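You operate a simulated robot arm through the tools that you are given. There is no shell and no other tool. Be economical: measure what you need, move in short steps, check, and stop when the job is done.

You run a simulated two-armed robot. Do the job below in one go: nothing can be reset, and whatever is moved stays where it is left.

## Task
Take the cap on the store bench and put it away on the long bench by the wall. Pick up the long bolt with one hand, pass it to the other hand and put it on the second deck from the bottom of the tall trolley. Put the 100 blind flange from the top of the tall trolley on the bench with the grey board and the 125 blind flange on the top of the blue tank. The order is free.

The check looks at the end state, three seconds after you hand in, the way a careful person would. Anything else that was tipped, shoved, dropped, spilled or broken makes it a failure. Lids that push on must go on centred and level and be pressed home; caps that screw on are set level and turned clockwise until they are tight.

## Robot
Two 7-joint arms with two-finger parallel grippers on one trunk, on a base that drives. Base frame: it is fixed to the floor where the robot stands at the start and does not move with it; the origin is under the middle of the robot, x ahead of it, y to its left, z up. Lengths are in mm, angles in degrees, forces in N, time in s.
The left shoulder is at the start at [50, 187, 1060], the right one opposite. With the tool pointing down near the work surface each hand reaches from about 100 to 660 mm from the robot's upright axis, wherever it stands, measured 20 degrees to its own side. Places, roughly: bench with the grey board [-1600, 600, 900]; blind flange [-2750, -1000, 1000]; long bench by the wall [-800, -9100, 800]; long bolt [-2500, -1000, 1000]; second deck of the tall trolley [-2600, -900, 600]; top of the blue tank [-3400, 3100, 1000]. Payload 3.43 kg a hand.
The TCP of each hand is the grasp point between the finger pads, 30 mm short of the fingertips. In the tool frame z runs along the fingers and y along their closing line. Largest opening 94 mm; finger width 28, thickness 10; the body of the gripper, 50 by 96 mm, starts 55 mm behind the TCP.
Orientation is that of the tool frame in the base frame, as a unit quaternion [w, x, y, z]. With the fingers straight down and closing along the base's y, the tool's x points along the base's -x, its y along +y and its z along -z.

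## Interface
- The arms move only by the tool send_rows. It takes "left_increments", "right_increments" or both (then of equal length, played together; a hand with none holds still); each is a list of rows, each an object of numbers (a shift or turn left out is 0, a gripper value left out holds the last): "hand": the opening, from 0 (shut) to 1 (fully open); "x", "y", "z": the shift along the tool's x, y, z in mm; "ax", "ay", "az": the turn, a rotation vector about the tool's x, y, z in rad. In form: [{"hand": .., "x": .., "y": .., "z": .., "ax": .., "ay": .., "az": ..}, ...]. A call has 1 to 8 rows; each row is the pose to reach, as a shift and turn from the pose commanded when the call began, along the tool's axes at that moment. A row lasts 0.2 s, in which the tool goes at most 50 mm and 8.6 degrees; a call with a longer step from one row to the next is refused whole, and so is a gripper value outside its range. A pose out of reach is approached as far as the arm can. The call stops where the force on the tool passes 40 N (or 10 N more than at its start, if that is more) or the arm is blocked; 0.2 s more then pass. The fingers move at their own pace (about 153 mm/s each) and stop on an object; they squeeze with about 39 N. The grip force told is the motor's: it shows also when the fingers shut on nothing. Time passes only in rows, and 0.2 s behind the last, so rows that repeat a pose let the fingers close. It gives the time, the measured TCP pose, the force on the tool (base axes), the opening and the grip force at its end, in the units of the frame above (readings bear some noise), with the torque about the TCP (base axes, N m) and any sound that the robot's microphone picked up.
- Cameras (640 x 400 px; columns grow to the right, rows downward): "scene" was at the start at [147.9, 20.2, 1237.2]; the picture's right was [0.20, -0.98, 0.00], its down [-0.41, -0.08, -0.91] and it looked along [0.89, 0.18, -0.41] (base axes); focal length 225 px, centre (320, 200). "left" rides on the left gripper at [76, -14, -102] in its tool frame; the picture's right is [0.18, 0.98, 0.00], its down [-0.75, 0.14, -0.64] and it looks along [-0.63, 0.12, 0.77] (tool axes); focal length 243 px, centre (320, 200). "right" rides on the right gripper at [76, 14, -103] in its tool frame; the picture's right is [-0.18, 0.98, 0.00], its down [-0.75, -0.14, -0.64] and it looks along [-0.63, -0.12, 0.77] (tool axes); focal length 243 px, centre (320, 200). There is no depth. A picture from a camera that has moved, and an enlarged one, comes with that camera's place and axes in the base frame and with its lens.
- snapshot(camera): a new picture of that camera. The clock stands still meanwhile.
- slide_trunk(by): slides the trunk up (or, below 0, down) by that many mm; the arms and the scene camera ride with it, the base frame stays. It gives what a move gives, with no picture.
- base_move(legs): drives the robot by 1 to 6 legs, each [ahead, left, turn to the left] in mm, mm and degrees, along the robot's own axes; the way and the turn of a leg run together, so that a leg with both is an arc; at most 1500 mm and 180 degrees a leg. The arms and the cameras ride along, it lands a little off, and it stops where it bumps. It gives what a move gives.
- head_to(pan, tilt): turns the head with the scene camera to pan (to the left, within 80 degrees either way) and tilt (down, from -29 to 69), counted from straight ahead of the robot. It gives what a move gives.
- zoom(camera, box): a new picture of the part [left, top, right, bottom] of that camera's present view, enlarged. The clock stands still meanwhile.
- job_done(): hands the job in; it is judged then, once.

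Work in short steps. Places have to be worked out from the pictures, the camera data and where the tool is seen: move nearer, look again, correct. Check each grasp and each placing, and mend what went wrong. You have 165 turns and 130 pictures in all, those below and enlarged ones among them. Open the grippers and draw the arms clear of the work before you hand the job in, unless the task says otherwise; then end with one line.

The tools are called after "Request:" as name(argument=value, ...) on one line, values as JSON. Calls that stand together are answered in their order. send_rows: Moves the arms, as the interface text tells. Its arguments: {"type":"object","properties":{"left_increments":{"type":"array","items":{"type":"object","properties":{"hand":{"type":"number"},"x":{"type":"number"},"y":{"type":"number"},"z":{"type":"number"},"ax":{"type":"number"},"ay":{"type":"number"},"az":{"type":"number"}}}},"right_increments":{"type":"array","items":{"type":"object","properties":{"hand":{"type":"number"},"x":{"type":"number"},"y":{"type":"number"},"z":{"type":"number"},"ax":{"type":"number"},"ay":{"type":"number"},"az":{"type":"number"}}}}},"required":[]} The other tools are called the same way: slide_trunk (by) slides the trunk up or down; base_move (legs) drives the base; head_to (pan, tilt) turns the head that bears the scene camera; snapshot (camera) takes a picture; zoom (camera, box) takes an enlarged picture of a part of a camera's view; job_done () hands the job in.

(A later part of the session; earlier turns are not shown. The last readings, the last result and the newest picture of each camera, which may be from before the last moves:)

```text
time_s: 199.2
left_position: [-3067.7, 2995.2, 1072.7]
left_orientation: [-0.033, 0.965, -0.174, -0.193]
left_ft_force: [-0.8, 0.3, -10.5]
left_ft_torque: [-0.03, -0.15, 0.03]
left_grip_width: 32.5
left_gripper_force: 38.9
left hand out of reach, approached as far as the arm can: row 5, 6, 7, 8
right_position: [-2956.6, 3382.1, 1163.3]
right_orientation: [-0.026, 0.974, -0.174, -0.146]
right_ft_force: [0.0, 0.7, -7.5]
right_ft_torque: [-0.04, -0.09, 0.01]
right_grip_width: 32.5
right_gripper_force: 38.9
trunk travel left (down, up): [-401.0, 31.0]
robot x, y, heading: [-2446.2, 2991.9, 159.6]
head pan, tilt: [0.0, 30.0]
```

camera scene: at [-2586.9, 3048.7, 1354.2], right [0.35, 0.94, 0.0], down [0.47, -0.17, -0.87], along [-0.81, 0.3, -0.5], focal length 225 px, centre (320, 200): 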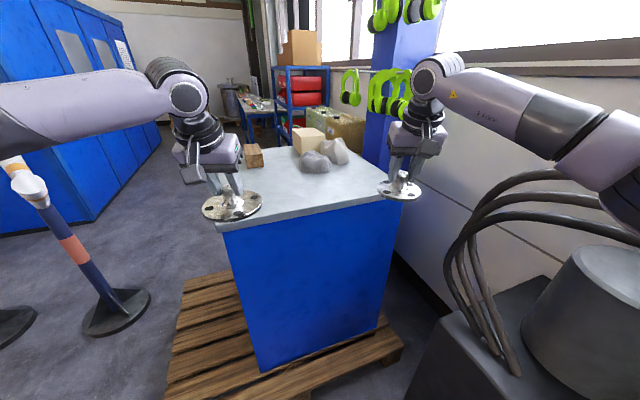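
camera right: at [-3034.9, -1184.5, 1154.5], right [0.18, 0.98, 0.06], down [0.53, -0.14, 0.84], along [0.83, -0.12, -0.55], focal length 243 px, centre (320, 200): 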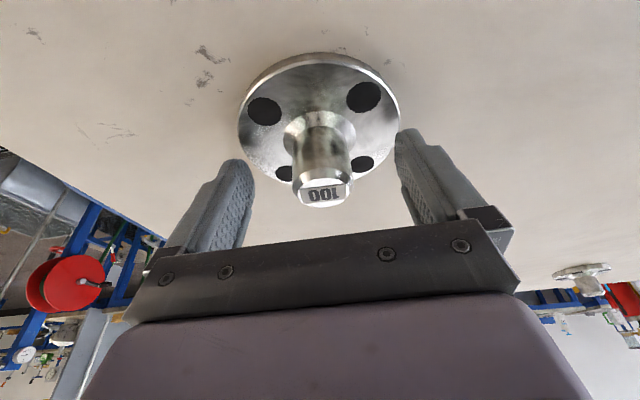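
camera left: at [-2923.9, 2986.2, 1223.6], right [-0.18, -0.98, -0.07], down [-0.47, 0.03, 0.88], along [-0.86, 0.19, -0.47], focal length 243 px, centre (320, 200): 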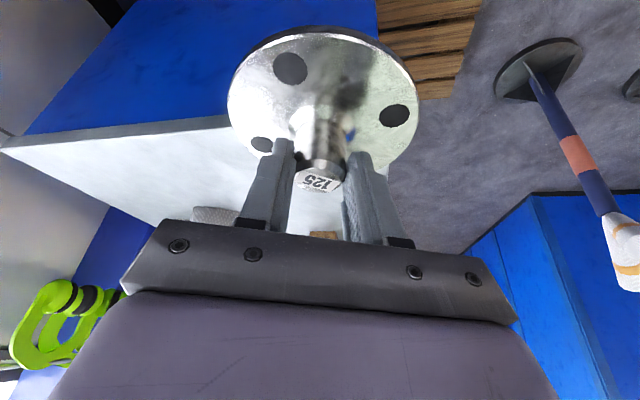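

Forward motion slides outward; give it outward freedom: ahead 50, left 40.

Request:
send_rows(left_increments=[{"x": -16, "y": 13, "z": 6}, {"x": -31, "y": 27, "z": 13}, {"x": -46, "y": 40, "z": 19}, {"x": -46, "y": 40, "z": 19}])

```text
time_s: 200.2
left_position: [-3116.0, 2960.5, 1074.7]
left_orientation: [-0.034, 0.965, -0.175, -0.193]
left_ft_force: [-0.3, 0.7, -10.2]
left_ft_torque: [-0.03, -0.15, -0.01]
left_grip_width: 32.6
left_gripper_force: 39.2
left hand out of reach, approached as far as the arm can: row 1, 2, 3, 4
right_position: [-2956.7, 3382.5, 1163.3]
right_orientation: [-0.026, 0.974, -0.174, -0.145]
right_ft_force: [0.1, -0.9, -7.4]
right_ft_torque: [-0.01, -0.09, 0.0]
right_grip_width: 32.4
right_gripper_force: 39.3
trunk travel left (down, up): [-401.0, 31.0]
robot x, y, heading: [-2443.1, 2990.1, 159.9]
head pan, tilt: [0.0, 30.0]
```

Now 619 ahead/261 left is reachable. Drive 148 ahead and 50 right so the flange comes over the tank's near-left area.

Request:
base_move(legs=[[148, -50, 0]])

Request:
snapshot(camera="scene")

Request:
snapshot(camera="left")

```text
time_s: 201.6
left_position: [-3236.0, 3056.7, 1074.2]
left_orientation: [-0.034, 0.966, -0.173, -0.191]
left_ft_force: [-0.3, 0.4, -10.6]
left_ft_torque: [-0.03, -0.14, -0.01]
left_grip_width: 32.5
left_gripper_force: 38.9
right_position: [-3077.9, 3478.6, 1162.5]
right_orientation: [-0.026, 0.974, -0.174, -0.145]
right_ft_force: [-0.5, 0.1, -7.7]
right_ft_torque: [-0.01, -0.08, 0.04]
right_grip_width: 32.5
right_gripper_force: 39.0
trunk travel left (down, up): [-401.0, 31.0]
robot x, y, heading: [-2561.4, 3092.1, 160.0]
head pan, tilt: [0.0, 30.0]
```

```text
52 pictures are left
camera scene: at [-2707.1, 3145.5, 1354.0], right [0.35, 0.94, 0.0], down [0.47, -0.17, -0.86], along [-0.81, 0.3, -0.5], focal length 225 px, centre (320, 200)
```

scene: 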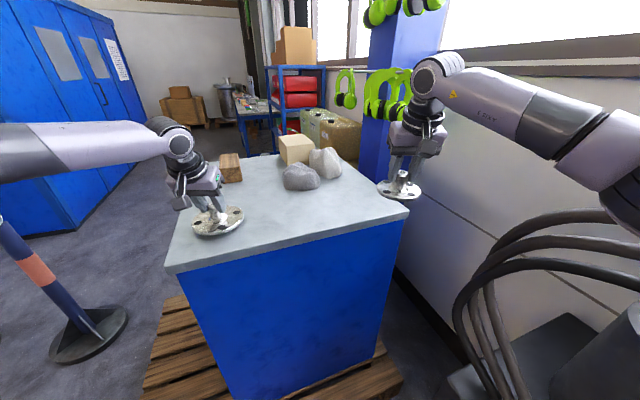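

```text
51 pictures are left
camera left: at [-3127.7, 3033.1, 1141.0], right [-0.18, -0.98, -0.07], down [-0.47, 0.03, 0.88], along [-0.86, 0.19, -0.47], focal length 243 px, centre (320, 200)
```

left: 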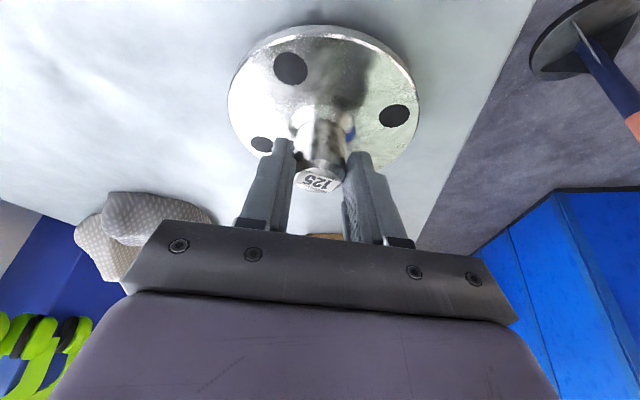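

Flange is over the tank top with margins. Lower 40, then feel for contact.

Request:
send_rows(left_increments=[{"x": 4, "z": 9}, {"x": 8, "z": 18}, {"x": 12, "z": 28}, {"x": 15.4, "z": 36.9}, {"x": 15.4, "z": 36.9}])

Request:
zoom(camera="scene", box=[140, 140, 300, 280])

```text
time_s: 202.8
left_position: [-3232.7, 3054.2, 1048.0]
left_orientation: [-0.04, 0.963, -0.172, -0.205]
left_ft_force: [3.9, -1.4, 12.3]
left_ft_torque: [-0.5, -0.93, -0.08]
left_grip_width: 32.8
left_gripper_force: 38.8
left hand out of reach, approached as far as the arm can: row 3, 4, 5
right_position: [-3073.7, 3477.7, 1161.8]
right_orientation: [-0.026, 0.974, -0.174, -0.144]
right_ft_force: [0.1, 0.6, -7.1]
right_ft_torque: [-0.01, -0.04, 0.0]
right_grip_width: 32.3
right_gripper_force: 39.4
trunk travel left (down, up): [-401.0, 31.0]
robot x, y, heading: [-2565.6, 3089.1, 159.8]
head pan, tilt: [0.0, 30.0]
stopped in row 5 (left hand): the force on the tool passed its limit (the readings are from after the stop); the commanded pose is now the measured one
```

```text
2.86 times, centred on (220, 210) of scene
camera zoom: at [-2703.7, 3145.0, 1354.0], right [0.35, 0.94, 0.0], down [0.47, -0.17, -0.87], along [-0.81, 0.3, -0.5], focal length 642 px, centre (606, 171)
```

zoom: 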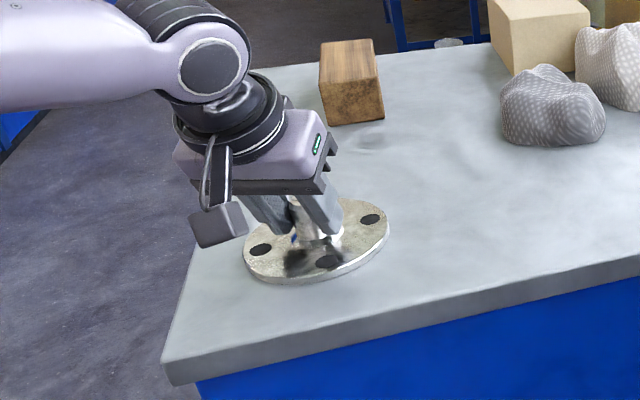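

Contact: the flange rests on the tank top (z≈993). Open the left hand gently.

Request:
send_rows(left_increments=[{}, {"hand": 0.4}, {"hand": 0.5}, {"hand": 0.9}, {"hand": 0.9}])

Request:
zoom(camera="scene", box=[140, 140, 300, 280])

```text
time_s: 203.9
left_position: [-3233.7, 3054.4, 1045.8]
left_orientation: [-0.038, 0.963, -0.172, -0.202]
left_ft_force: [0.0, 0.6, -0.1]
left_ft_torque: [0.04, -0.03, -0.01]
left_grip_width: 84.7
left_gripper_force: 0.0
right_position: [-3076.4, 3478.4, 1164.1]
right_orientation: [-0.026, 0.974, -0.174, -0.146]
right_ft_force: [-0.2, -0.5, -7.1]
right_ft_torque: [0.02, -0.04, -0.03]
right_grip_width: 32.4
right_gripper_force: 38.8
trunk travel left (down, up): [-401.0, 31.0]
robot x, y, heading: [-2563.5, 3091.0, 159.7]
head pan, tilt: [0.0, 30.0]
```

```text
2.86 times, centred on (220, 210) of scene
camera zoom: at [-2705.3, 3145.0, 1354.3], right [0.35, 0.94, 0.0], down [0.47, -0.17, -0.87], along [-0.81, 0.3, -0.5], focal length 642 px, centre (606, 171)
```

zoom: 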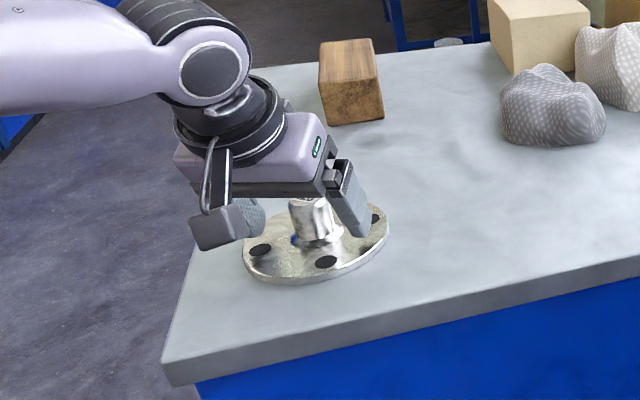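

The 125 sits flat. Withdraw the left hand along its axis.

Request:
send_rows(left_increments=[{"z": -25}, {"z": -50}, {"z": -75}, {"z": -100}, {"z": -125}])

Request:
base_move(legs=[[-400, 80, 0]])

Request:
snapshot(camera="scene")

```text
time_s: 205.2
left_position: [-3185.7, 3035.6, 1162.4]
left_orientation: [-0.038, 0.963, -0.172, -0.202]
left_ft_force: [-0.1, 0.5, 0.4]
left_ft_torque: [-0.02, 0.0, 0.0]
left_grip_width: 84.3
left_gripper_force: 0.0
right_position: [-3075.9, 3477.6, 1163.5]
right_orientation: [-0.025, 0.974, -0.174, -0.145]
right_ft_force: [1.4, -0.2, -7.5]
right_ft_torque: [-0.04, -0.04, -0.03]
right_grip_width: 32.8
right_gripper_force: 39.5
trunk travel left (down, up): [-401.0, 31.0]
robot x, y, heading: [-2561.9, 3091.7, 159.9]
head pan, tilt: [0.0, 30.0]
```

```text
time_s: 207.7
left_position: [-2842.7, 2821.3, 1162.0]
left_orientation: [-0.037, 0.964, -0.169, -0.203]
left_ft_force: [0.2, -0.6, 0.0]
left_ft_torque: [-0.04, 0.01, 0.01]
left_grip_width: 84.7
left_gripper_force: 0.0
right_position: [-2734.7, 3263.9, 1163.6]
right_orientation: [-0.026, 0.974, -0.17, -0.145]
right_ft_force: [0.6, -0.8, -7.2]
right_ft_torque: [-0.02, -0.07, -0.02]
right_grip_width: 32.4
right_gripper_force: 38.1
trunk travel left (down, up): [-401.0, 31.0]
robot x, y, heading: [-2219.9, 2877.8, 160.2]
head pan, tilt: [0.0, 30.0]
```

```text
48 pictures are left
camera scene: at [-2363.2, 2934.7, 1354.4], right [0.34, 0.94, 0.0], down [0.47, -0.17, -0.87], along [-0.81, 0.29, -0.5], focal length 225 px, centre (320, 200)
```

scene: 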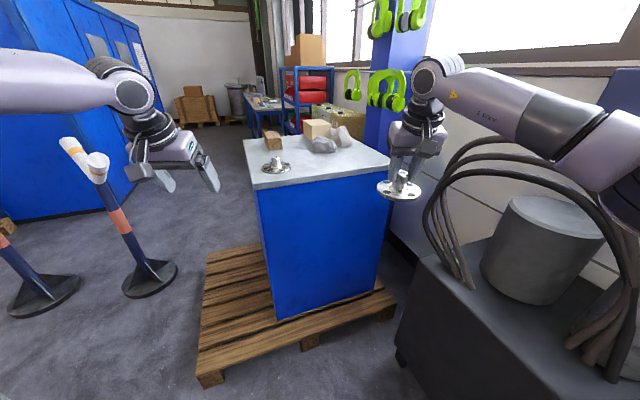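

The 125 is settled on the tank. Now drive to the +x side of the grey-board bench: turn to face -x, back off along y≈2880, then slide toward y≈700.

Request:
base_move(legs=[[0, 0, 20], [-1450, 100, 0], [-170, 200, 0], [0, 1400, 0], [0, 500, 0]])

Request:
head_to(pan=0, tilt=20)

Request:
snapshot(camera="scene")

```text
time_s: 226.5
left_position: [-1092.4, 422.3, 1160.1]
left_orientation: [0.003, 0.978, 0.018, -0.206]
left_ft_force: [-0.1, -0.8, -0.2]
left_ft_torque: [-0.01, -0.02, 0.0]
left_grip_width: 84.3
left_gripper_force: 0.1
right_position: [-1158.5, 872.9, 1162.7]
right_orientation: [0.002, 0.989, 0.017, -0.148]
right_ft_force: [-0.3, -0.1, -7.4]
right_ft_torque: [0.03, -0.09, -0.03]
right_grip_width: 32.6
right_gripper_force: 39.0
trunk travel left (down, up): [-401.0, 31.0]
robot x, y, heading: [-537.9, 709.6, -178.2]
head pan, tilt: [0.0, 30.0]
```

```text
time_s: 227.2
left_position: [-1092.4, 423.2, 1162.1]
left_orientation: [0.003, 0.978, 0.018, -0.207]
left_ft_force: [0.3, -0.7, 0.9]
left_ft_torque: [0.01, 0.01, 0.01]
left_grip_width: 84.7
left_gripper_force: 0.0
right_position: [-1157.6, 873.1, 1163.4]
right_orientation: [0.002, 0.989, 0.017, -0.147]
right_ft_force: [0.5, 0.4, -7.0]
right_ft_torque: [-0.03, -0.09, 0.02]
right_grip_width: 32.5
right_gripper_force: 39.3
trunk travel left (down, up): [-401.0, 31.0]
robot x, y, heading: [-536.9, 710.5, -178.0]
head pan, tilt: [0.0, 20.0]
```

```text
47 pictures are left
camera scene: at [-690.3, 706.9, 1370.3], right [-0.04, 1.0, 0.0], down [0.34, 0.01, -0.94], along [-0.94, -0.03, -0.34], focal length 225 px, centre (320, 200)
```

scene: 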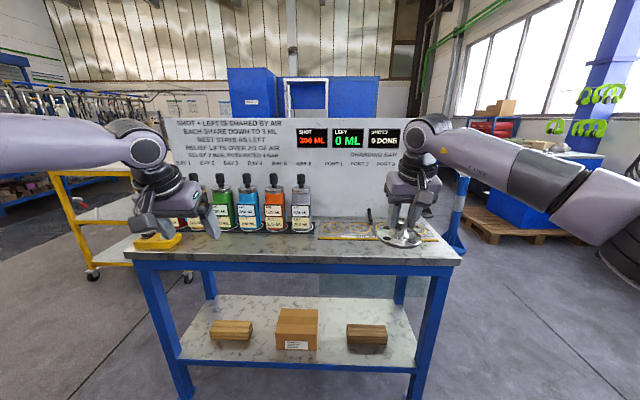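

The bench has bottles on the left, some rail thing at right-centre. Zoom to find a free spot.

Request:
zoom(camera="scene", box=[200, 170, 470, 290])

Request:
snapshot(camera="right")

```text
2.37 times, centred on (335, 230) of scene
camera zoom: at [-690.3, 706.9, 1370.3], right [-0.04, 1.0, 0.0], down [0.34, 0.01, -0.94], along [-0.94, -0.03, -0.34], focal length 533 px, centre (284, 129)
```

zoom: 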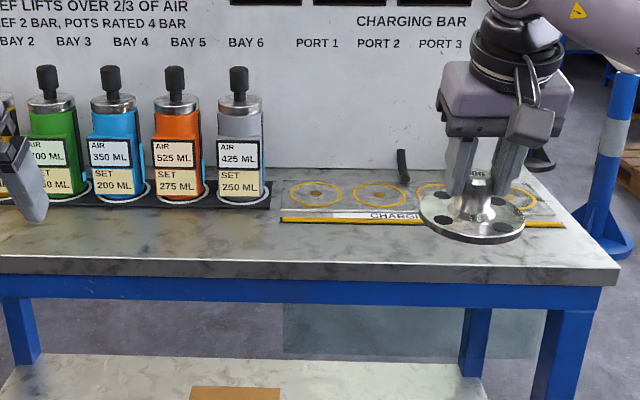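

```text
45 pictures are left
camera right: at [-1053.7, 863.9, 1239.7], right [-0.14, -0.99, 0.05], down [-0.54, 0.12, 0.83], along [-0.83, 0.09, -0.55], focal length 243 px, centre (320, 200)
```

right: 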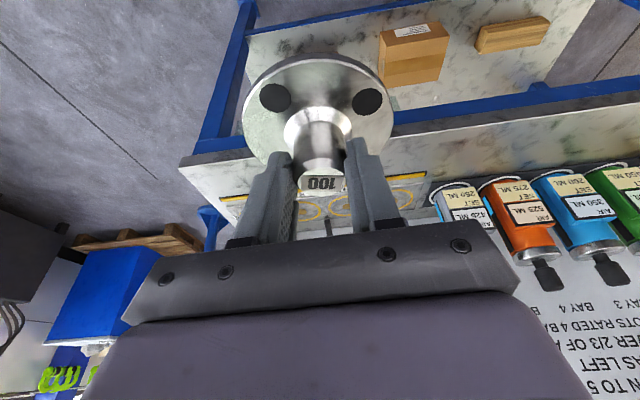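

Free strip in front of bays 5/6: target flange centre ≈(-1512,550), bench top ≈875. First retract the left hand, then drive there.

Request:
send_rows(left_increments=[{"x": 40, "z": -17}, {"x": 80, "z": -34}, {"x": 120, "z": -51}, {"x": 160, "z": -68}, {"x": 184, "z": -78}])

Request:
base_move(legs=[[0, 0, -1.8], [0, 342, 0], [359, 0, 0]])

Request:
snapshot(camera="right")

Request:
snapshot(camera="scene")

```text
time_s: 228.4
left_position: [-893.1, 427.5, 1157.2]
left_orientation: [0.003, 0.979, 0.018, -0.205]
left_ft_force: [0.6, 0.0, 0.1]
left_ft_torque: [0.01, -0.01, 0.02]
left_grip_width: 84.6
left_gripper_force: 0.0
right_position: [-1157.1, 873.5, 1162.5]
right_orientation: [0.003, 0.989, 0.017, -0.148]
right_ft_force: [-0.2, 0.5, -8.0]
right_ft_torque: [-0.03, -0.07, -0.03]
right_grip_width: 32.7
right_gripper_force: 38.9
trunk travel left (down, up): [-401.0, 31.0]
robot x, y, heading: [-542.5, 705.7, -177.9]
head pan, tilt: [0.0, 20.0]
```

```text
time_s: 233.0
left_position: [-1262.6, 96.1, 1157.4]
left_orientation: [-0.002, 0.979, 0.001, -0.206]
left_ft_force: [0.2, -0.5, 0.5]
left_ft_torque: [0.02, -0.01, 0.01]
left_grip_width: 84.8
left_gripper_force: 0.0
right_position: [-1512.6, 549.4, 1162.7]
right_orientation: [0.0, 0.989, 0.002, -0.147]
right_ft_force: [0.0, 0.0, -8.0]
right_ft_torque: [-0.06, -0.08, 0.01]
right_grip_width: 32.3
right_gripper_force: 39.0
trunk travel left (down, up): [-401.0, 31.0]
robot x, y, heading: [-899.2, 365.8, -179.9]
head pan, tilt: [0.0, 20.0]
```

```text
44 pictures are left
camera right: at [-1409.4, 536.7, 1239.7], right [-0.17, -0.98, 0.05], down [-0.53, 0.14, 0.83], along [-0.83, 0.12, -0.55], focal length 243 px, centre (320, 200)
```

right: 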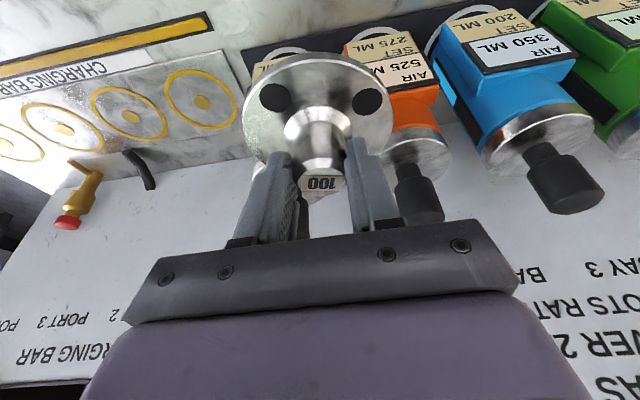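

```text
43 pictures are left
camera scene: at [-1051.5, 367.8, 1370.3], right [0.0, 1.0, 0.0], down [0.34, 0.0, -0.94], along [-0.94, 0.0, -0.34], focal length 225 px, centre (320, 200)
```

scene: 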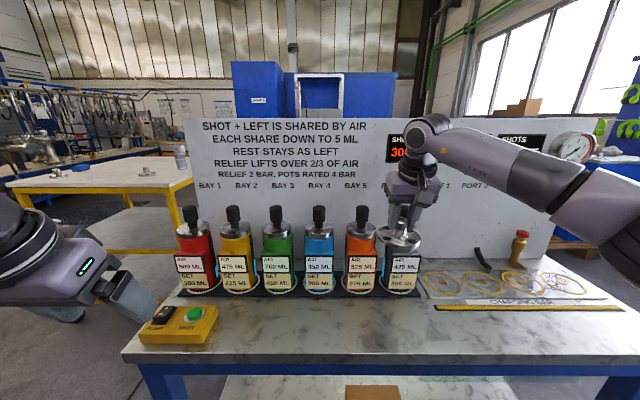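

Target slightly nearer me (x≈-1497). Lower the trunk 150, then descend with the arm and feel for contact.

Request:
slide_trunk(by=-150)

Request:
send_rows(right_increments=[{"x": 14.4, "z": -4.4}, {"x": 20, "z": 15}, {"x": 26, "z": 34}, {"x": 31, "z": 48}, {"x": 31, "z": 48}])

Request:
zoom(camera="scene", box=[300, 160, 500, 300])

```text
time_s: 234.1
left_position: [-1260.4, 96.3, 1060.4]
left_orientation: [-0.002, 0.978, 0.001, -0.208]
left_ft_force: [-0.4, -0.7, -0.3]
left_ft_torque: [-0.02, -0.01, -0.03]
left_grip_width: 84.4
left_gripper_force: 0.1
right_position: [-1509.8, 549.9, 1081.6]
right_orientation: [0.002, 0.987, 0.0, -0.162]
right_ft_force: [9.2, -0.1, 13.7]
right_ft_torque: [0.64, 0.31, -0.27]
right_grip_width: 32.7
right_gripper_force: 38.9
trunk travel left (down, up): [-304.0, 128.0]
robot x, y, heading: [-895.8, 364.4, -179.8]
head pan, tilt: [0.0, 20.0]
stopped: the force on the tool passed its limit (the readings are from after the stop); the commanded pose is now the measured one
```

```text
time_s: 235.3
left_position: [-1261.3, 96.0, 1059.9]
left_orientation: [-0.001, 0.978, 0.002, -0.207]
left_ft_force: [0.2, -0.1, -0.6]
left_ft_torque: [0.01, 0.03, 0.03]
left_grip_width: 84.3
left_gripper_force: 0.0
right_position: [-1496.9, 551.1, 1020.2]
right_orientation: [0.002, 0.988, 0.0, -0.157]
right_ft_force: [5.5, 1.7, -6.1]
right_ft_torque: [-0.01, -0.13, 0.0]
right_grip_width: 32.6
right_gripper_force: 39.1
trunk travel left (down, up): [-304.0, 128.0]
robot x, y, heading: [-897.7, 365.2, -179.8]
head pan, tilt: [0.0, 20.0]
```

```text
2.86 times, centred on (400, 230) of scene
camera zoom: at [-1049.8, 367.8, 1273.0], right [0.0, 1.0, 0.0], down [0.34, 0.0, -0.94], along [-0.94, 0.0, -0.34], focal length 642 px, centre (91, 114)
```

zoom: 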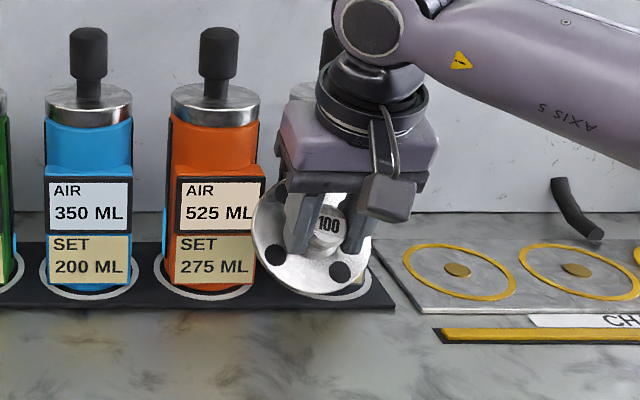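

The flange struck bay 6's bottle and tilted in the grip. Back the hand off 50 mm toward me and inspect.

Request:
send_rows(right_increments=[{"x": 16, "z": -5}, {"x": 32, "z": -10}, {"x": 48, "z": -15}, {"x": 48, "z": -15}])

Request:
zoom(camera="scene", box=[300, 160, 500, 300])

Request:
snapshot(camera="right")

```text
time_s: 236.3
left_position: [-1263.9, 96.5, 1060.2]
left_orientation: [-0.002, 0.979, 0.002, -0.206]
left_ft_force: [0.2, -0.6, 0.1]
left_ft_torque: [0.0, 0.01, 0.01]
left_grip_width: 84.7
left_gripper_force: 0.0
right_position: [-1450.1, 550.9, 1020.3]
right_orientation: [0.003, 0.987, 0.001, -0.158]
right_ft_force: [1.1, 0.5, -7.4]
right_ft_torque: [0.0, -0.23, 0.0]
right_grip_width: 33.0
right_gripper_force: 39.4
trunk travel left (down, up): [-304.0, 128.0]
robot x, y, heading: [-897.5, 368.5, -179.8]
head pan, tilt: [0.0, 20.0]
```

```text
2.86 times, centred on (400, 230) of scene
camera zoom: at [-1050.8, 367.9, 1273.0], right [0.0, 1.0, 0.0], down [0.34, 0.0, -0.94], along [-0.94, 0.0, -0.34], focal length 642 px, centre (91, 114)
```

zoom: 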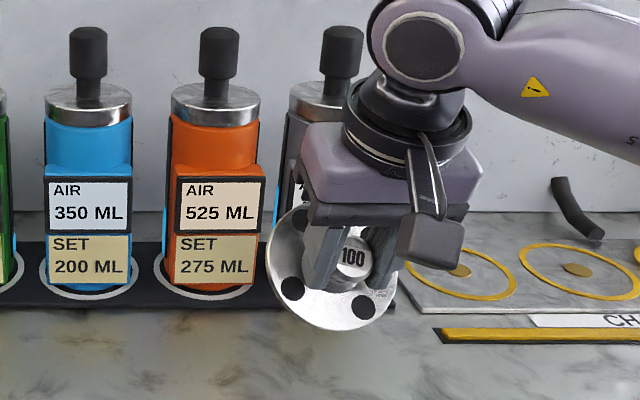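

```text
40 pictures are left
camera right: at [-1344.3, 538.0, 1096.4], right [-0.17, -0.98, 0.06], down [-0.52, 0.14, 0.84], along [-0.84, 0.11, -0.53], focal length 243 px, centre (320, 200)
```

right: 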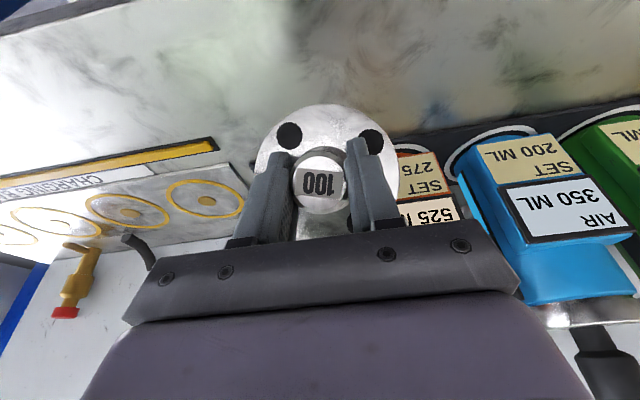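

The bottle looks upright; the flange has pivoted ~54° in my grip (boss toward me). I'll turn the tool back 20° to reduce tilt, and lower so its near rim comes close to the bench, in the clear strip.

Request:
send_rows(right_increments=[{"ay": 0.12}, {"ay": 0.24}, {"ay": 0.35}, {"ay": 0.35, "x": 4, "z": 20}, {"ay": 0.35, "x": 9, "z": 40}, {"ay": 0.35, "x": 13, "z": 59}, {"ay": 0.35, "x": 13, "z": 59}])

Request:
head_to(pan=-15, tilt=32)

Request:
snapshot(camera="scene")

Request:
snapshot(camera="right")

```text
time_s: 237.9
left_position: [-1260.8, 96.2, 1061.4]
left_orientation: [-0.001, 0.978, 0.002, -0.208]
left_ft_force: [0.7, 0.2, -1.1]
left_ft_torque: [-0.01, -0.01, 0.01]
left_grip_width: 84.7
left_gripper_force: 0.1
right_position: [-1453.3, 550.5, 965.3]
right_orientation: [0.003, 1.0, 0.0, 0.011]
right_ft_force: [-1.5, 6.2, 23.1]
right_ft_torque: [0.26, -0.68, 0.2]
right_grip_width: 31.7
right_gripper_force: 39.2
trunk travel left (down, up): [-304.0, 128.0]
robot x, y, heading: [-894.7, 363.7, -180.0]
head pan, tilt: [0.0, 20.0]
```

```text
time_s: 238.7
left_position: [-1261.7, 95.5, 1060.5]
left_orientation: [-0.001, 0.978, 0.001, -0.207]
left_ft_force: [-0.1, -0.2, -0.5]
left_ft_torque: [0.02, 0.03, 0.02]
left_grip_width: 84.7
left_gripper_force: 0.0
right_position: [-1453.4, 550.5, 963.6]
right_orientation: [0.003, 1.0, 0.0, 0.012]
right_ft_force: [-9.7, 5.3, 25.2]
right_ft_torque: [0.17, -0.24, 0.09]
right_grip_width: 32.4
right_gripper_force: 38.5
trunk travel left (down, up): [-304.0, 128.0]
robot x, y, heading: [-900.2, 364.9, -179.7]
head pan, tilt: [-15.0, 32.0]
```

```text
39 pictures are left
camera scene: at [-1042.3, 390.7, 1254.3], right [0.26, 0.97, 0.0], down [0.51, -0.14, -0.85], along [-0.82, 0.22, -0.53], focal length 225 px, centre (320, 200)
```

scene: 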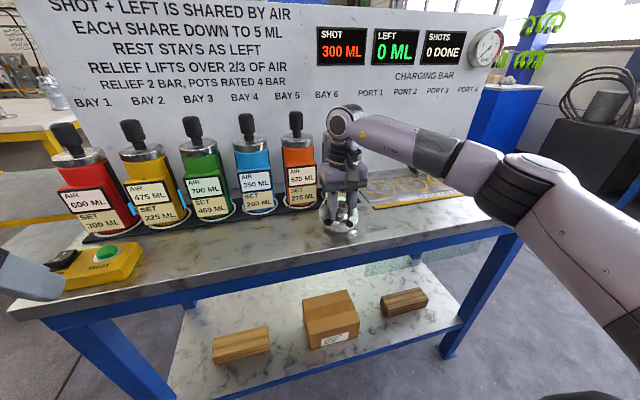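

```text
38 pictures are left
camera right: at [-1379.8, 537.1, 1069.6], right [-0.18, -0.98, 0.0], down [-0.77, 0.14, 0.62], along [-0.61, 0.11, -0.78], focal length 243 px, centre (320, 200)
```

right: 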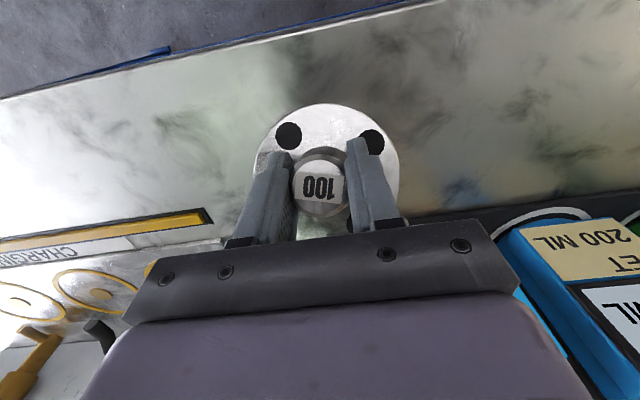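

Contact came early: the bench top is ≈897. Lift slightly and move back 18 so the flange will end mid-strip.

Request:
send_rows(right_increments=[{"z": -12}, {"x": 18, "z": -12}, {"x": 18, "z": -12}])

Request:
zoom(camera="scene", box=[280, 140, 420, 260])

```text
time_s: 239.5
left_position: [-1262.7, 96.8, 1059.0]
left_orientation: [-0.002, 0.979, 0.001, -0.206]
left_ft_force: [0.0, 0.0, -0.2]
left_ft_torque: [0.02, 0.0, -0.04]
left_grip_width: 84.6
left_gripper_force: 0.1
right_position: [-1437.0, 548.4, 972.1]
right_orientation: [0.001, 1.0, 0.001, 0.016]
right_ft_force: [0.4, -0.3, -7.6]
right_ft_torque: [-0.04, -0.12, 0.02]
right_grip_width: 32.6
right_gripper_force: 39.1
trunk travel left (down, up): [-304.0, 128.0]
robot x, y, heading: [-899.1, 369.7, -179.8]
head pan, tilt: [-15.0, 32.0]
```

```text
3.33 times, centred on (350, 200) of scene
camera zoom: at [-1044.1, 391.1, 1253.8], right [0.26, 0.97, 0.0], down [0.51, -0.14, -0.85], along [-0.82, 0.22, -0.53], focal length 749 px, centre (220, 200)
```

zoom: 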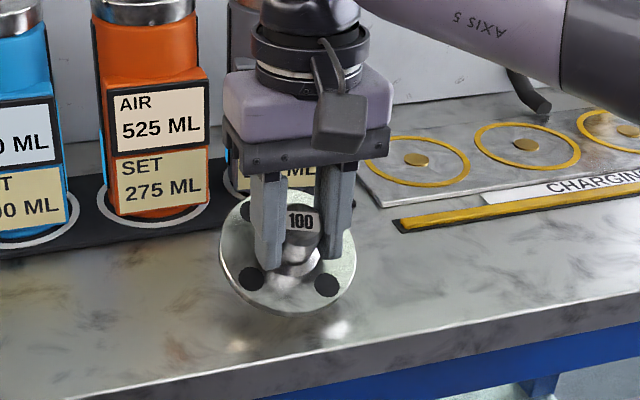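

Rim is ~10 mm above the bench. With a slightly relaxed grip, I roll the flange flat: down to contact, then forward-down following its pivot about the near rim.

Request:
send_rows(right_increments=[{"z": 8, "hand": 0.335}, {"z": 13, "hand": 0.335}, {"x": -7, "z": 18, "hand": 0.335}, {"x": -14, "z": 22, "hand": 0.335}, {"x": -21, "z": 27, "hand": 0.335}, {"x": -28, "z": 31, "hand": 0.335}, {"x": -34, "z": 34, "hand": 0.335}])

Request:
zoom(camera="scene", box=[280, 140, 420, 260])

```text
time_s: 241.1
left_position: [-1261.3, 95.3, 1060.5]
left_orientation: [-0.002, 0.978, 0.001, -0.207]
left_ft_force: [-0.1, 0.5, 0.4]
left_ft_torque: [-0.01, 0.0, -0.02]
left_grip_width: 84.6
left_gripper_force: 0.0
right_position: [-1467.2, 549.3, 938.7]
right_orientation: [0.002, 1.0, 0.001, 0.015]
right_ft_force: [4.9, -0.3, 7.8]
right_ft_torque: [0.33, 0.38, -0.11]
right_grip_width: 32.8
right_gripper_force: 38.7
trunk travel left (down, up): [-304.0, 128.0]
robot x, y, heading: [-900.1, 361.6, -180.0]
head pan, tilt: [-15.0, 32.0]
```

```text
3.33 times, centred on (350, 200) of scene
camera zoom: at [-1042.2, 390.6, 1254.0], right [0.26, 0.97, 0.0], down [0.51, -0.14, -0.85], along [-0.82, 0.22, -0.53], focal length 749 px, centre (220, 200)
```

zoom: 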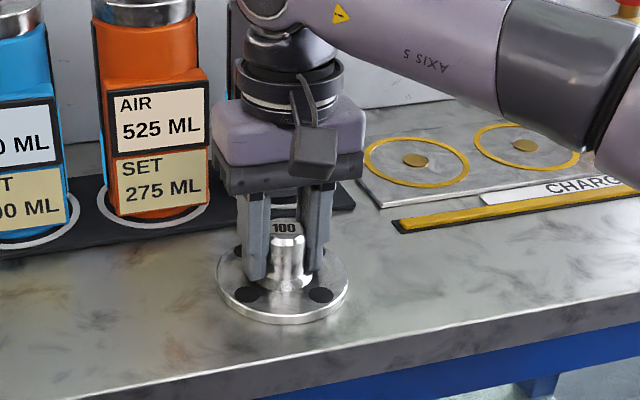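

The flange rolled down flat onto the bench in the clear strip. Open and withdraw upward.

Request:
send_rows(right_increments=[{"hand": 0.335}, {"hand": 0.5}, {"hand": 0.6}, {"hand": 0.6}, {"z": -25}, {"z": -60}, {"z": -100}, {"z": -140}])

Request:
base_move(legs=[[-250, 0, 0]])

Request:
head_to(pan=-5, tilt=22)

Request:
zoom(camera="scene", box=[170, 120, 470, 320])

```text
time_s: 242.9
left_position: [-1261.8, 94.7, 1061.4]
left_orientation: [-0.001, 0.978, 0.001, -0.207]
left_ft_force: [-0.2, -0.1, -0.3]
left_ft_torque: [-0.01, -0.01, 0.01]
left_grip_width: 84.8
left_gripper_force: 0.1
right_position: [-1473.5, 548.3, 1079.9]
right_orientation: [0.004, 1.0, 0.002, 0.016]
right_ft_force: [-0.4, 0.1, -0.7]
right_ft_torque: [0.04, 0.03, 0.0]
right_grip_width: 56.3
right_gripper_force: 0.2
trunk travel left (down, up): [-304.0, 128.0]
robot x, y, heading: [-898.3, 367.0, -179.7]
head pan, tilt: [-15.0, 32.0]
```

```text
time_s: 244.7
left_position: [-1015.2, 97.9, 1061.2]
left_orientation: [-0.002, 0.978, -0.001, -0.206]
left_ft_force: [0.2, 0.4, 0.6]
left_ft_torque: [-0.02, 0.02, -0.01]
left_grip_width: 84.9
left_gripper_force: 0.1
right_position: [-1225.0, 552.0, 1079.2]
right_orientation: [0.003, 1.0, -0.002, 0.016]
right_ft_force: [0.0, 0.0, 0.4]
right_ft_torque: [0.0, 0.03, 0.0]
right_grip_width: 56.6
right_gripper_force: 0.0
trunk travel left (down, up): [-304.0, 128.0]
robot x, y, heading: [-648.9, 364.1, 179.9]
head pan, tilt: [-15.0, 32.0]
```

```text
time_s: 245.4
left_position: [-1016.1, 98.5, 1060.6]
left_orientation: [-0.001, 0.978, 0.0, -0.207]
left_ft_force: [-0.1, -0.2, 0.1]
left_ft_torque: [0.01, 0.0, 0.01]
left_grip_width: 84.6
left_gripper_force: 0.1
right_position: [-1225.7, 552.1, 1078.7]
right_orientation: [0.003, 1.0, -0.002, 0.015]
right_ft_force: [-0.2, 0.4, 0.7]
right_ft_torque: [-0.02, 0.0, -0.01]
right_grip_width: 56.4
right_gripper_force: 0.0
trunk travel left (down, up): [-304.0, 128.0]
robot x, y, heading: [-652.4, 363.4, 179.8]
head pan, tilt: [-5.0, 22.0]
```

```text
2.00 times, centred on (320, 220) of scene
camera zoom: at [-801.4, 376.7, 1269.9], right [0.09, 1.0, 0.0], down [0.37, -0.03, -0.93], along [-0.92, 0.08, -0.38], focal length 450 px, centre (320, 160)
```

zoom: 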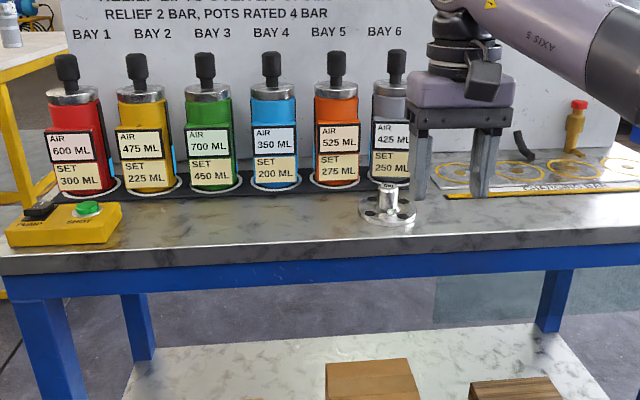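

All good: flange flat, bottles upright. Now the cap: turn round and look at the start bench for labels saying "store".

Request:
base_move(legs=[[0, 0, 180]])

Request:
head_to(pan=-12, tilt=18)

Request:
snapshot(camera="scene")

```text
time_s: 253.1
left_position: [-281.8, 631.6, 1061.7]
left_orientation: [0.206, 0.005, 0.978, -0.003]
left_ft_force: [-0.1, 0.8, -0.3]
left_ft_torque: [0.0, 0.02, 0.02]
left_grip_width: 84.6
left_gripper_force: 0.2
right_position: [-75.7, 175.1, 1079.1]
right_orientation: [-0.015, 0.006, 1.0, 0.004]
right_ft_force: [0.7, -0.7, -0.2]
right_ft_torque: [0.0, 0.0, 0.0]
right_grip_width: 56.3
right_gripper_force: 0.1
trunk travel left (down, up): [-304.0, 128.0]
robot x, y, heading: [-648.0, 371.5, -0.6]
head pan, tilt: [-5.0, 22.0]
```

```text
time_s: 253.8
left_position: [-282.0, 630.7, 1060.7]
left_orientation: [0.207, 0.005, 0.978, -0.002]
left_ft_force: [-0.9, -0.2, 0.3]
left_ft_torque: [0.01, 0.0, 0.0]
left_grip_width: 84.5
left_gripper_force: 0.1
right_position: [-75.0, 175.1, 1078.9]
right_orientation: [-0.015, 0.006, 1.0, 0.003]
right_ft_force: [0.3, -0.7, 0.4]
right_ft_torque: [-0.01, 0.03, -0.01]
right_grip_width: 56.1
right_gripper_force: 0.1
trunk travel left (down, up): [-304.0, 128.0]
robot x, y, heading: [-647.9, 363.3, -1.0]
head pan, tilt: [-12.0, 18.0]
```

```text
34 pictures are left
camera scene: at [-501.1, 347.2, 1276.4], right [-0.22, -0.98, 0.0], down [-0.3, 0.07, -0.95], along [0.93, -0.21, -0.31], focal length 225 px, centre (320, 200)
```

scene: 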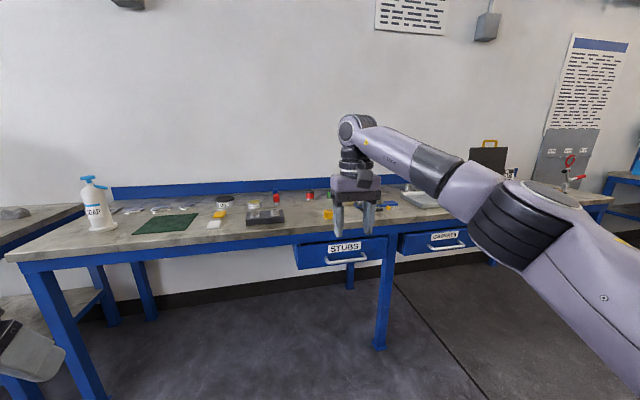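

Drawers read STUBS and GASKETS: this is the store bench, and its cap is the yellow "36 MM" one at ≈(468,82). Bring the right hand above it.

Request:
base_move(legs=[[0, 0, 1], [0, -93, 0], [500, 0, 0]])

Request:
head_to(pan=-15, tilt=30)

Request:
snapshot(camera="right")

Request:
snapshot(camera="scene")

```text
time_s: 257.8
left_position: [212.8, 551.9, 1060.5]
left_orientation: [0.206, -0.005, 0.978, -0.001]
left_ft_force: [-0.1, -0.2, -0.6]
left_ft_torque: [0.04, 0.01, -0.02]
left_grip_width: 84.5
left_gripper_force: 0.1
right_position: [427.7, 100.4, 1077.8]
right_orientation: [-0.016, -0.005, 1.0, 0.002]
right_ft_force: [0.3, 0.7, 0.8]
right_ft_torque: [-0.02, 0.02, -0.04]
right_grip_width: 56.7
right_gripper_force: 0.1
trunk travel left (down, up): [-304.0, 128.0]
robot x, y, heading: [-149.0, 280.5, 0.7]
head pan, tilt: [-12.0, 18.0]
```

```text
time_s: 258.5
left_position: [213.2, 551.8, 1060.2]
left_orientation: [0.207, -0.006, 0.978, -0.001]
left_ft_force: [0.2, 0.0, 0.1]
left_ft_torque: [-0.03, -0.02, 0.01]
left_grip_width: 84.7
left_gripper_force: 0.1
right_position: [429.0, 100.3, 1079.0]
right_orientation: [-0.016, -0.006, 1.0, 0.003]
right_ft_force: [-0.1, 0.3, 0.4]
right_ft_torque: [0.02, 0.02, 0.0]
right_grip_width: 56.3
right_gripper_force: 0.2
trunk travel left (down, up): [-304.0, 128.0]
robot x, y, heading: [-149.1, 278.4, 0.5]
head pan, tilt: [-15.0, 30.0]
```

```text
33 pictures are left
camera right: at [355.8, 114.6, 1184.9], right [0.17, 0.98, 0.0], down [0.77, -0.14, 0.62], along [0.61, -0.11, -0.79], focal length 243 px, centre (320, 200)
```

right: 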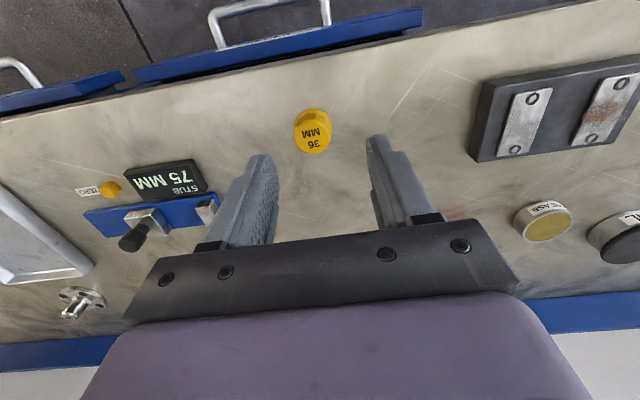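

```text
32 pictures are left
camera scene: at [-4.3, 259.2, 1257.2], right [-0.25, -0.97, 0.0], down [-0.48, 0.12, -0.87], along [0.84, -0.21, -0.5], focal length 225 px, centre (320, 200)
```

scene: 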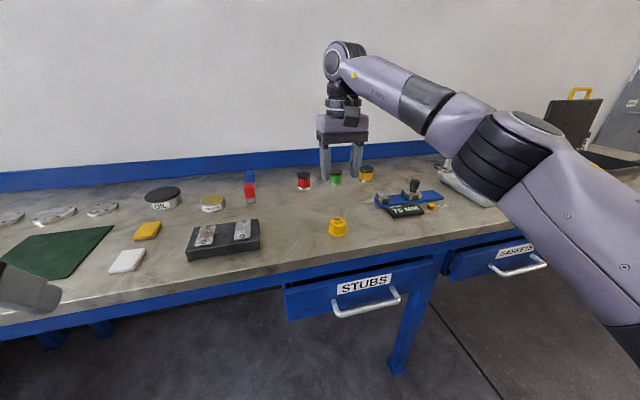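

Cap at ≈(463,86), top ≈905. Open the right hand and move above it.

Request:
send_rows(right_increments=[{"x": -10, "y": -4, "z": 30, "hand": 0.9}, {"x": -20, "y": -8, "z": 60}, {"x": -30, "y": -12, "z": 90}, {"x": -37.8, "y": -14.5, "z": 117}, {"x": -37.8, "y": -14.5, "z": 117}])

Request:
snapshot(camera="right")

```text
time_s: 259.7
left_position: [211.5, 551.6, 1060.7]
left_orientation: [0.207, -0.006, 0.978, -0.001]
left_ft_force: [0.2, -0.6, -0.2]
left_ft_torque: [-0.01, 0.04, 0.06]
left_grip_width: 84.7
left_gripper_force: 0.0
right_position: [464.6, 86.4, 958.3]
right_orientation: [-0.015, -0.005, 1.0, 0.001]
right_ft_force: [0.4, -0.2, 0.7]
right_ft_torque: [-0.02, 0.02, 0.02]
right_grip_width: 84.8
right_gripper_force: 0.0
trunk travel left (down, up): [-304.0, 128.0]
robot x, y, heading: [-147.1, 277.9, 0.7]
head pan, tilt: [-15.0, 30.0]
```

```text
31 pictures are left
camera right: at [390.7, 100.8, 1065.7], right [0.17, 0.98, 0.0], down [0.77, -0.14, 0.62], along [0.61, -0.11, -0.79], focal length 243 px, centre (320, 200)
```

right: 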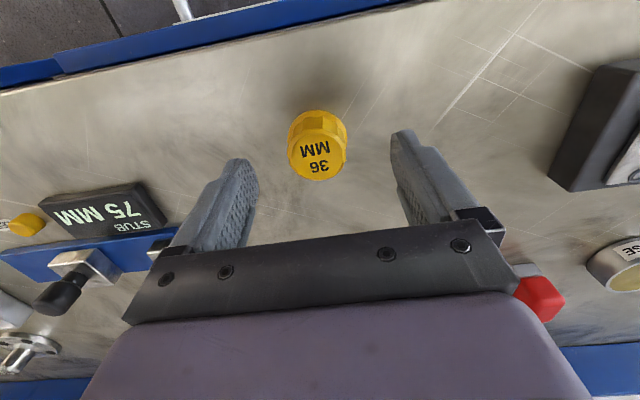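

Two views agree on cap centre ≈(480,81), top ≈890. Adjust and lower partway.

Request:
send_rows(right_increments=[{"x": -16, "y": -5}, {"x": -16.5, "y": -5, "z": 20}, {"x": -16.5, "y": -5, "z": 36}, {"x": -16.5, "y": -5, "z": 36}])

Request:
snapshot(camera="right")

```text
time_s: 260.7
left_position: [213.3, 552.5, 1059.7]
left_orientation: [0.207, -0.006, 0.978, -0.001]
left_ft_force: [-0.2, -0.5, 0.1]
left_ft_torque: [-0.02, -0.01, 0.02]
left_grip_width: 84.6
left_gripper_force: 0.0
right_position: [479.2, 83.0, 924.2]
right_orientation: [-0.016, -0.005, 1.0, 0.002]
right_ft_force: [0.7, 0.4, -0.1]
right_ft_torque: [0.01, -0.03, 0.0]
right_grip_width: 84.8
right_gripper_force: 0.1
trunk travel left (down, up): [-304.0, 128.0]
robot x, y, heading: [-147.0, 280.3, 0.7]
head pan, tilt: [-15.0, 30.0]
```

```text
30 pictures are left
camera right: at [405.6, 97.0, 1030.3], right [0.17, 0.98, 0.0], down [0.77, -0.14, 0.62], along [0.61, -0.11, -0.79], focal length 243 px, centre (320, 200)
```

right: 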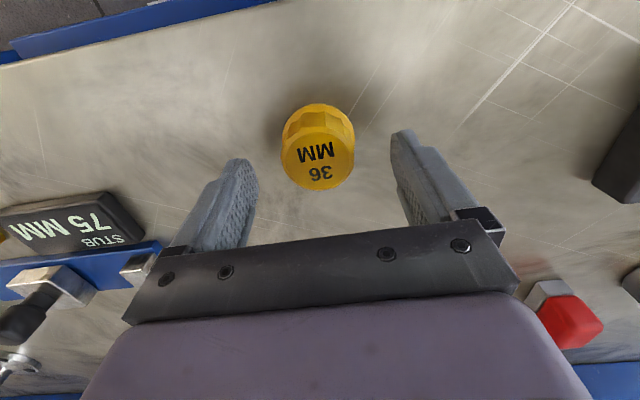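

Aligned. Descend 27 to z≈897 and close on the cap.

Request:
send_rows(right_increments=[{"z": 10, "x": -1}, {"z": 20, "x": -2}, {"z": 27, "x": -2}, {"z": 27, "x": -2}])

Request:
send_rows(right_increments=[{"hand": 0}, {"hand": 0}, {"hand": 0}, {"z": -15, "hand": 0}, {"z": -30}, {"z": -30}])

Request:
snapshot(camera="right")

```text
time_s: 261.7
left_position: [212.2, 552.9, 1060.0]
left_orientation: [0.208, -0.005, 0.978, -0.001]
left_ft_force: [-0.7, -0.3, 0.5]
left_ft_torque: [0.0, 0.0, -0.05]
left_grip_width: 84.7
left_gripper_force: 0.0
right_position: [480.2, 82.8, 896.7]
right_orientation: [-0.016, -0.005, 1.0, 0.002]
right_ft_force: [-0.3, 0.2, 0.1]
right_ft_torque: [0.0, 0.02, 0.01]
right_grip_width: 84.3
right_gripper_force: 0.0
trunk travel left (down, up): [-304.0, 128.0]
robot x, y, heading: [-147.6, 278.7, 0.9]
head pan, tilt: [-15.0, 30.0]
```

```text
time_s: 263.1
left_position: [212.2, 550.4, 1061.0]
left_orientation: [0.207, -0.006, 0.978, -0.001]
left_ft_force: [-0.2, 0.1, -0.1]
left_ft_torque: [0.04, -0.04, 0.0]
left_grip_width: 84.6
left_gripper_force: 0.2
right_position: [480.5, 83.3, 926.5]
right_orientation: [-0.016, -0.005, 1.0, 0.003]
right_ft_force: [1.1, 0.4, -0.1]
right_ft_torque: [0.02, -0.03, -0.02]
right_grip_width: 46.3
right_gripper_force: 38.8
trunk travel left (down, up): [-304.0, 128.0]
robot x, y, heading: [-146.8, 280.0, 0.5]
head pan, tilt: [-15.0, 30.0]
```

```text
29 pictures are left
camera right: at [408.0, 96.8, 1033.5], right [0.17, 0.98, 0.0], down [0.77, -0.14, 0.62], along [0.61, -0.11, -0.79], focal length 243 px, centre (320, 200)
```

right: 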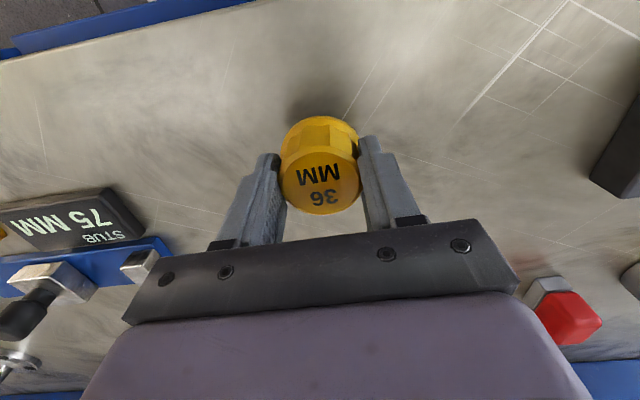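

Cap gripped (46 mm). Raise the trunk and drive out: back off, turn to -y, head down the aisle around x≈-260 to y≈-2000, then look.

Request:
slide_trunk(by=110)

Request:
base_move(legs=[[-350, 0, -0.7], [0, 0, -90], [0, 240, 0], [1400, 0, 0]])

Request:
head_to(pan=0, tilt=10)

Request:
snapshot(camera="scene")

```text
time_s: 264.6
left_position: [214.0, 551.0, 1170.4]
left_orientation: [0.206, -0.007, 0.979, 0.0]
left_ft_force: [-0.4, -0.7, 0.3]
left_ft_torque: [-0.01, 0.0, -0.02]
left_grip_width: 84.5
left_gripper_force: 0.0
right_position: [480.8, 82.5, 1036.8]
right_orientation: [-0.015, -0.005, 1.0, 0.003]
right_ft_force: [0.6, -0.5, -0.2]
right_ft_torque: [0.01, 0.01, 0.0]
right_grip_width: 46.0
right_gripper_force: 38.8
trunk travel left (down, up): [-414.0, 18.0]
robot x, y, heading: [-148.7, 278.9, 0.7]
head pan, tilt: [-15.0, 30.0]
```

```text
time_s: 278.7
left_position: [-20.7, -1516.4, 1171.6]
left_orientation: [0.143, 0.701, 0.683, -0.15]
left_ft_force: [0.6, 0.8, -0.8]
left_ft_torque: [0.01, -0.04, -0.01]
left_grip_width: 84.6
left_gripper_force: 0.0
right_position: [-499.3, -1767.3, 1037.1]
right_orientation: [-0.009, 0.716, 0.698, 0.012]
right_ft_force: [-0.2, 0.2, -0.7]
right_ft_torque: [-0.01, 0.0, -0.02]
right_grip_width: 46.1
right_gripper_force: 38.5
trunk travel left (down, up): [-414.0, 18.0]
robot x, y, heading: [-278.6, -1143.3, -91.5]
head pan, tilt: [-15.0, 30.0]
```

```text
time_s: 279.5
left_position: [-20.4, -1516.4, 1170.4]
left_orientation: [0.143, 0.701, 0.683, -0.149]
left_ft_force: [0.0, -0.7, 0.1]
left_ft_torque: [-0.03, 0.01, 0.05]
left_grip_width: 84.8
left_gripper_force: 0.0
right_position: [-498.7, -1767.4, 1036.4]
right_orientation: [-0.009, 0.716, 0.698, 0.013]
right_ft_force: [0.7, -1.3, -0.1]
right_ft_torque: [-0.02, 0.02, 0.03]
right_grip_width: 46.2
right_gripper_force: 39.2
trunk travel left (down, up): [-414.0, 18.0]
robot x, y, heading: [-281.9, -1145.2, -91.3]
head pan, tilt: [0.0, 10.0]
```

```text
28 pictures are left
camera scene: at [-285.1, -1293.5, 1399.4], right [-1.0, 0.03, 0.0], down [0.0, 0.17, -0.98], along [-0.03, -0.98, -0.17], focal length 225 px, centre (320, 200)
```

scene: 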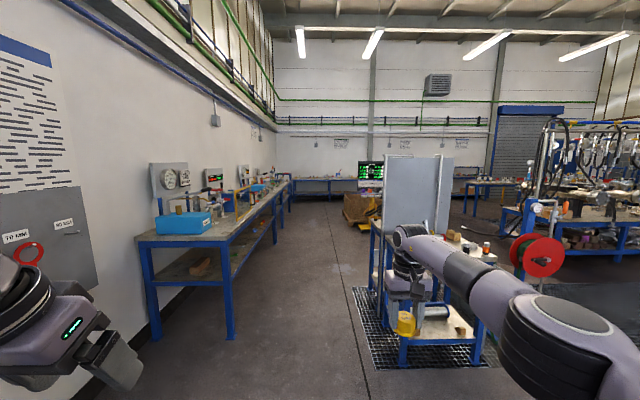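

Aisle clear; keep toward x≈-210 to clear the test table on the right. Drive on in two stages.

Request:
base_move(legs=[[0, 70, 1.3], [1300, 0, 0], [1300, 0, 0]])

Request:
snapshot(camera="scene")

```text
time_s: 292.8
left_position: [89.1, -4094.3, 1171.3]
left_orientation: [0.146, 0.683, 0.7, -0.146]
left_ft_force: [-0.1, -0.3, 0.2]
left_ft_torque: [-0.02, -0.02, 0.03]
left_grip_width: 84.6
left_gripper_force: 0.1
right_position: [-374.7, -4368.5, 1037.7]
right_orientation: [-0.009, 0.698, 0.716, 0.013]
right_ft_force: [-0.1, 0.0, -0.3]
right_ft_torque: [0.0, -0.01, 0.0]
right_grip_width: 46.0
right_gripper_force: 39.5
trunk travel left (down, up): [-414.0, 18.0]
robot x, y, heading: [-186.7, -3735.6, -88.5]
head pan, tilt: [0.0, 10.0]
```

```text
27 pictures are left
camera scene: at [-186.2, -3885.2, 1399.4], right [-1.0, -0.03, 0.0], down [0.0, 0.17, -0.98], along [0.02, -0.98, -0.17], focal length 225 px, centre (320, 200)
```

scene: 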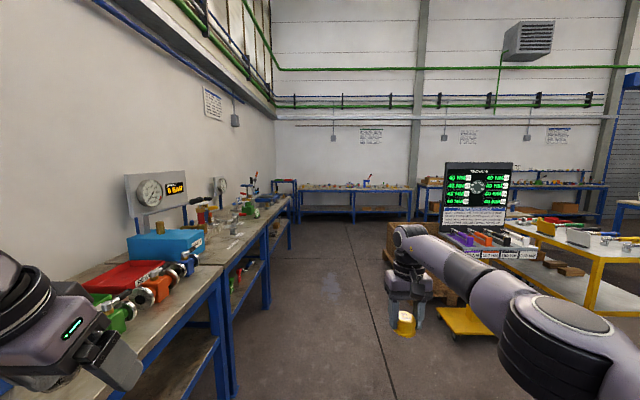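

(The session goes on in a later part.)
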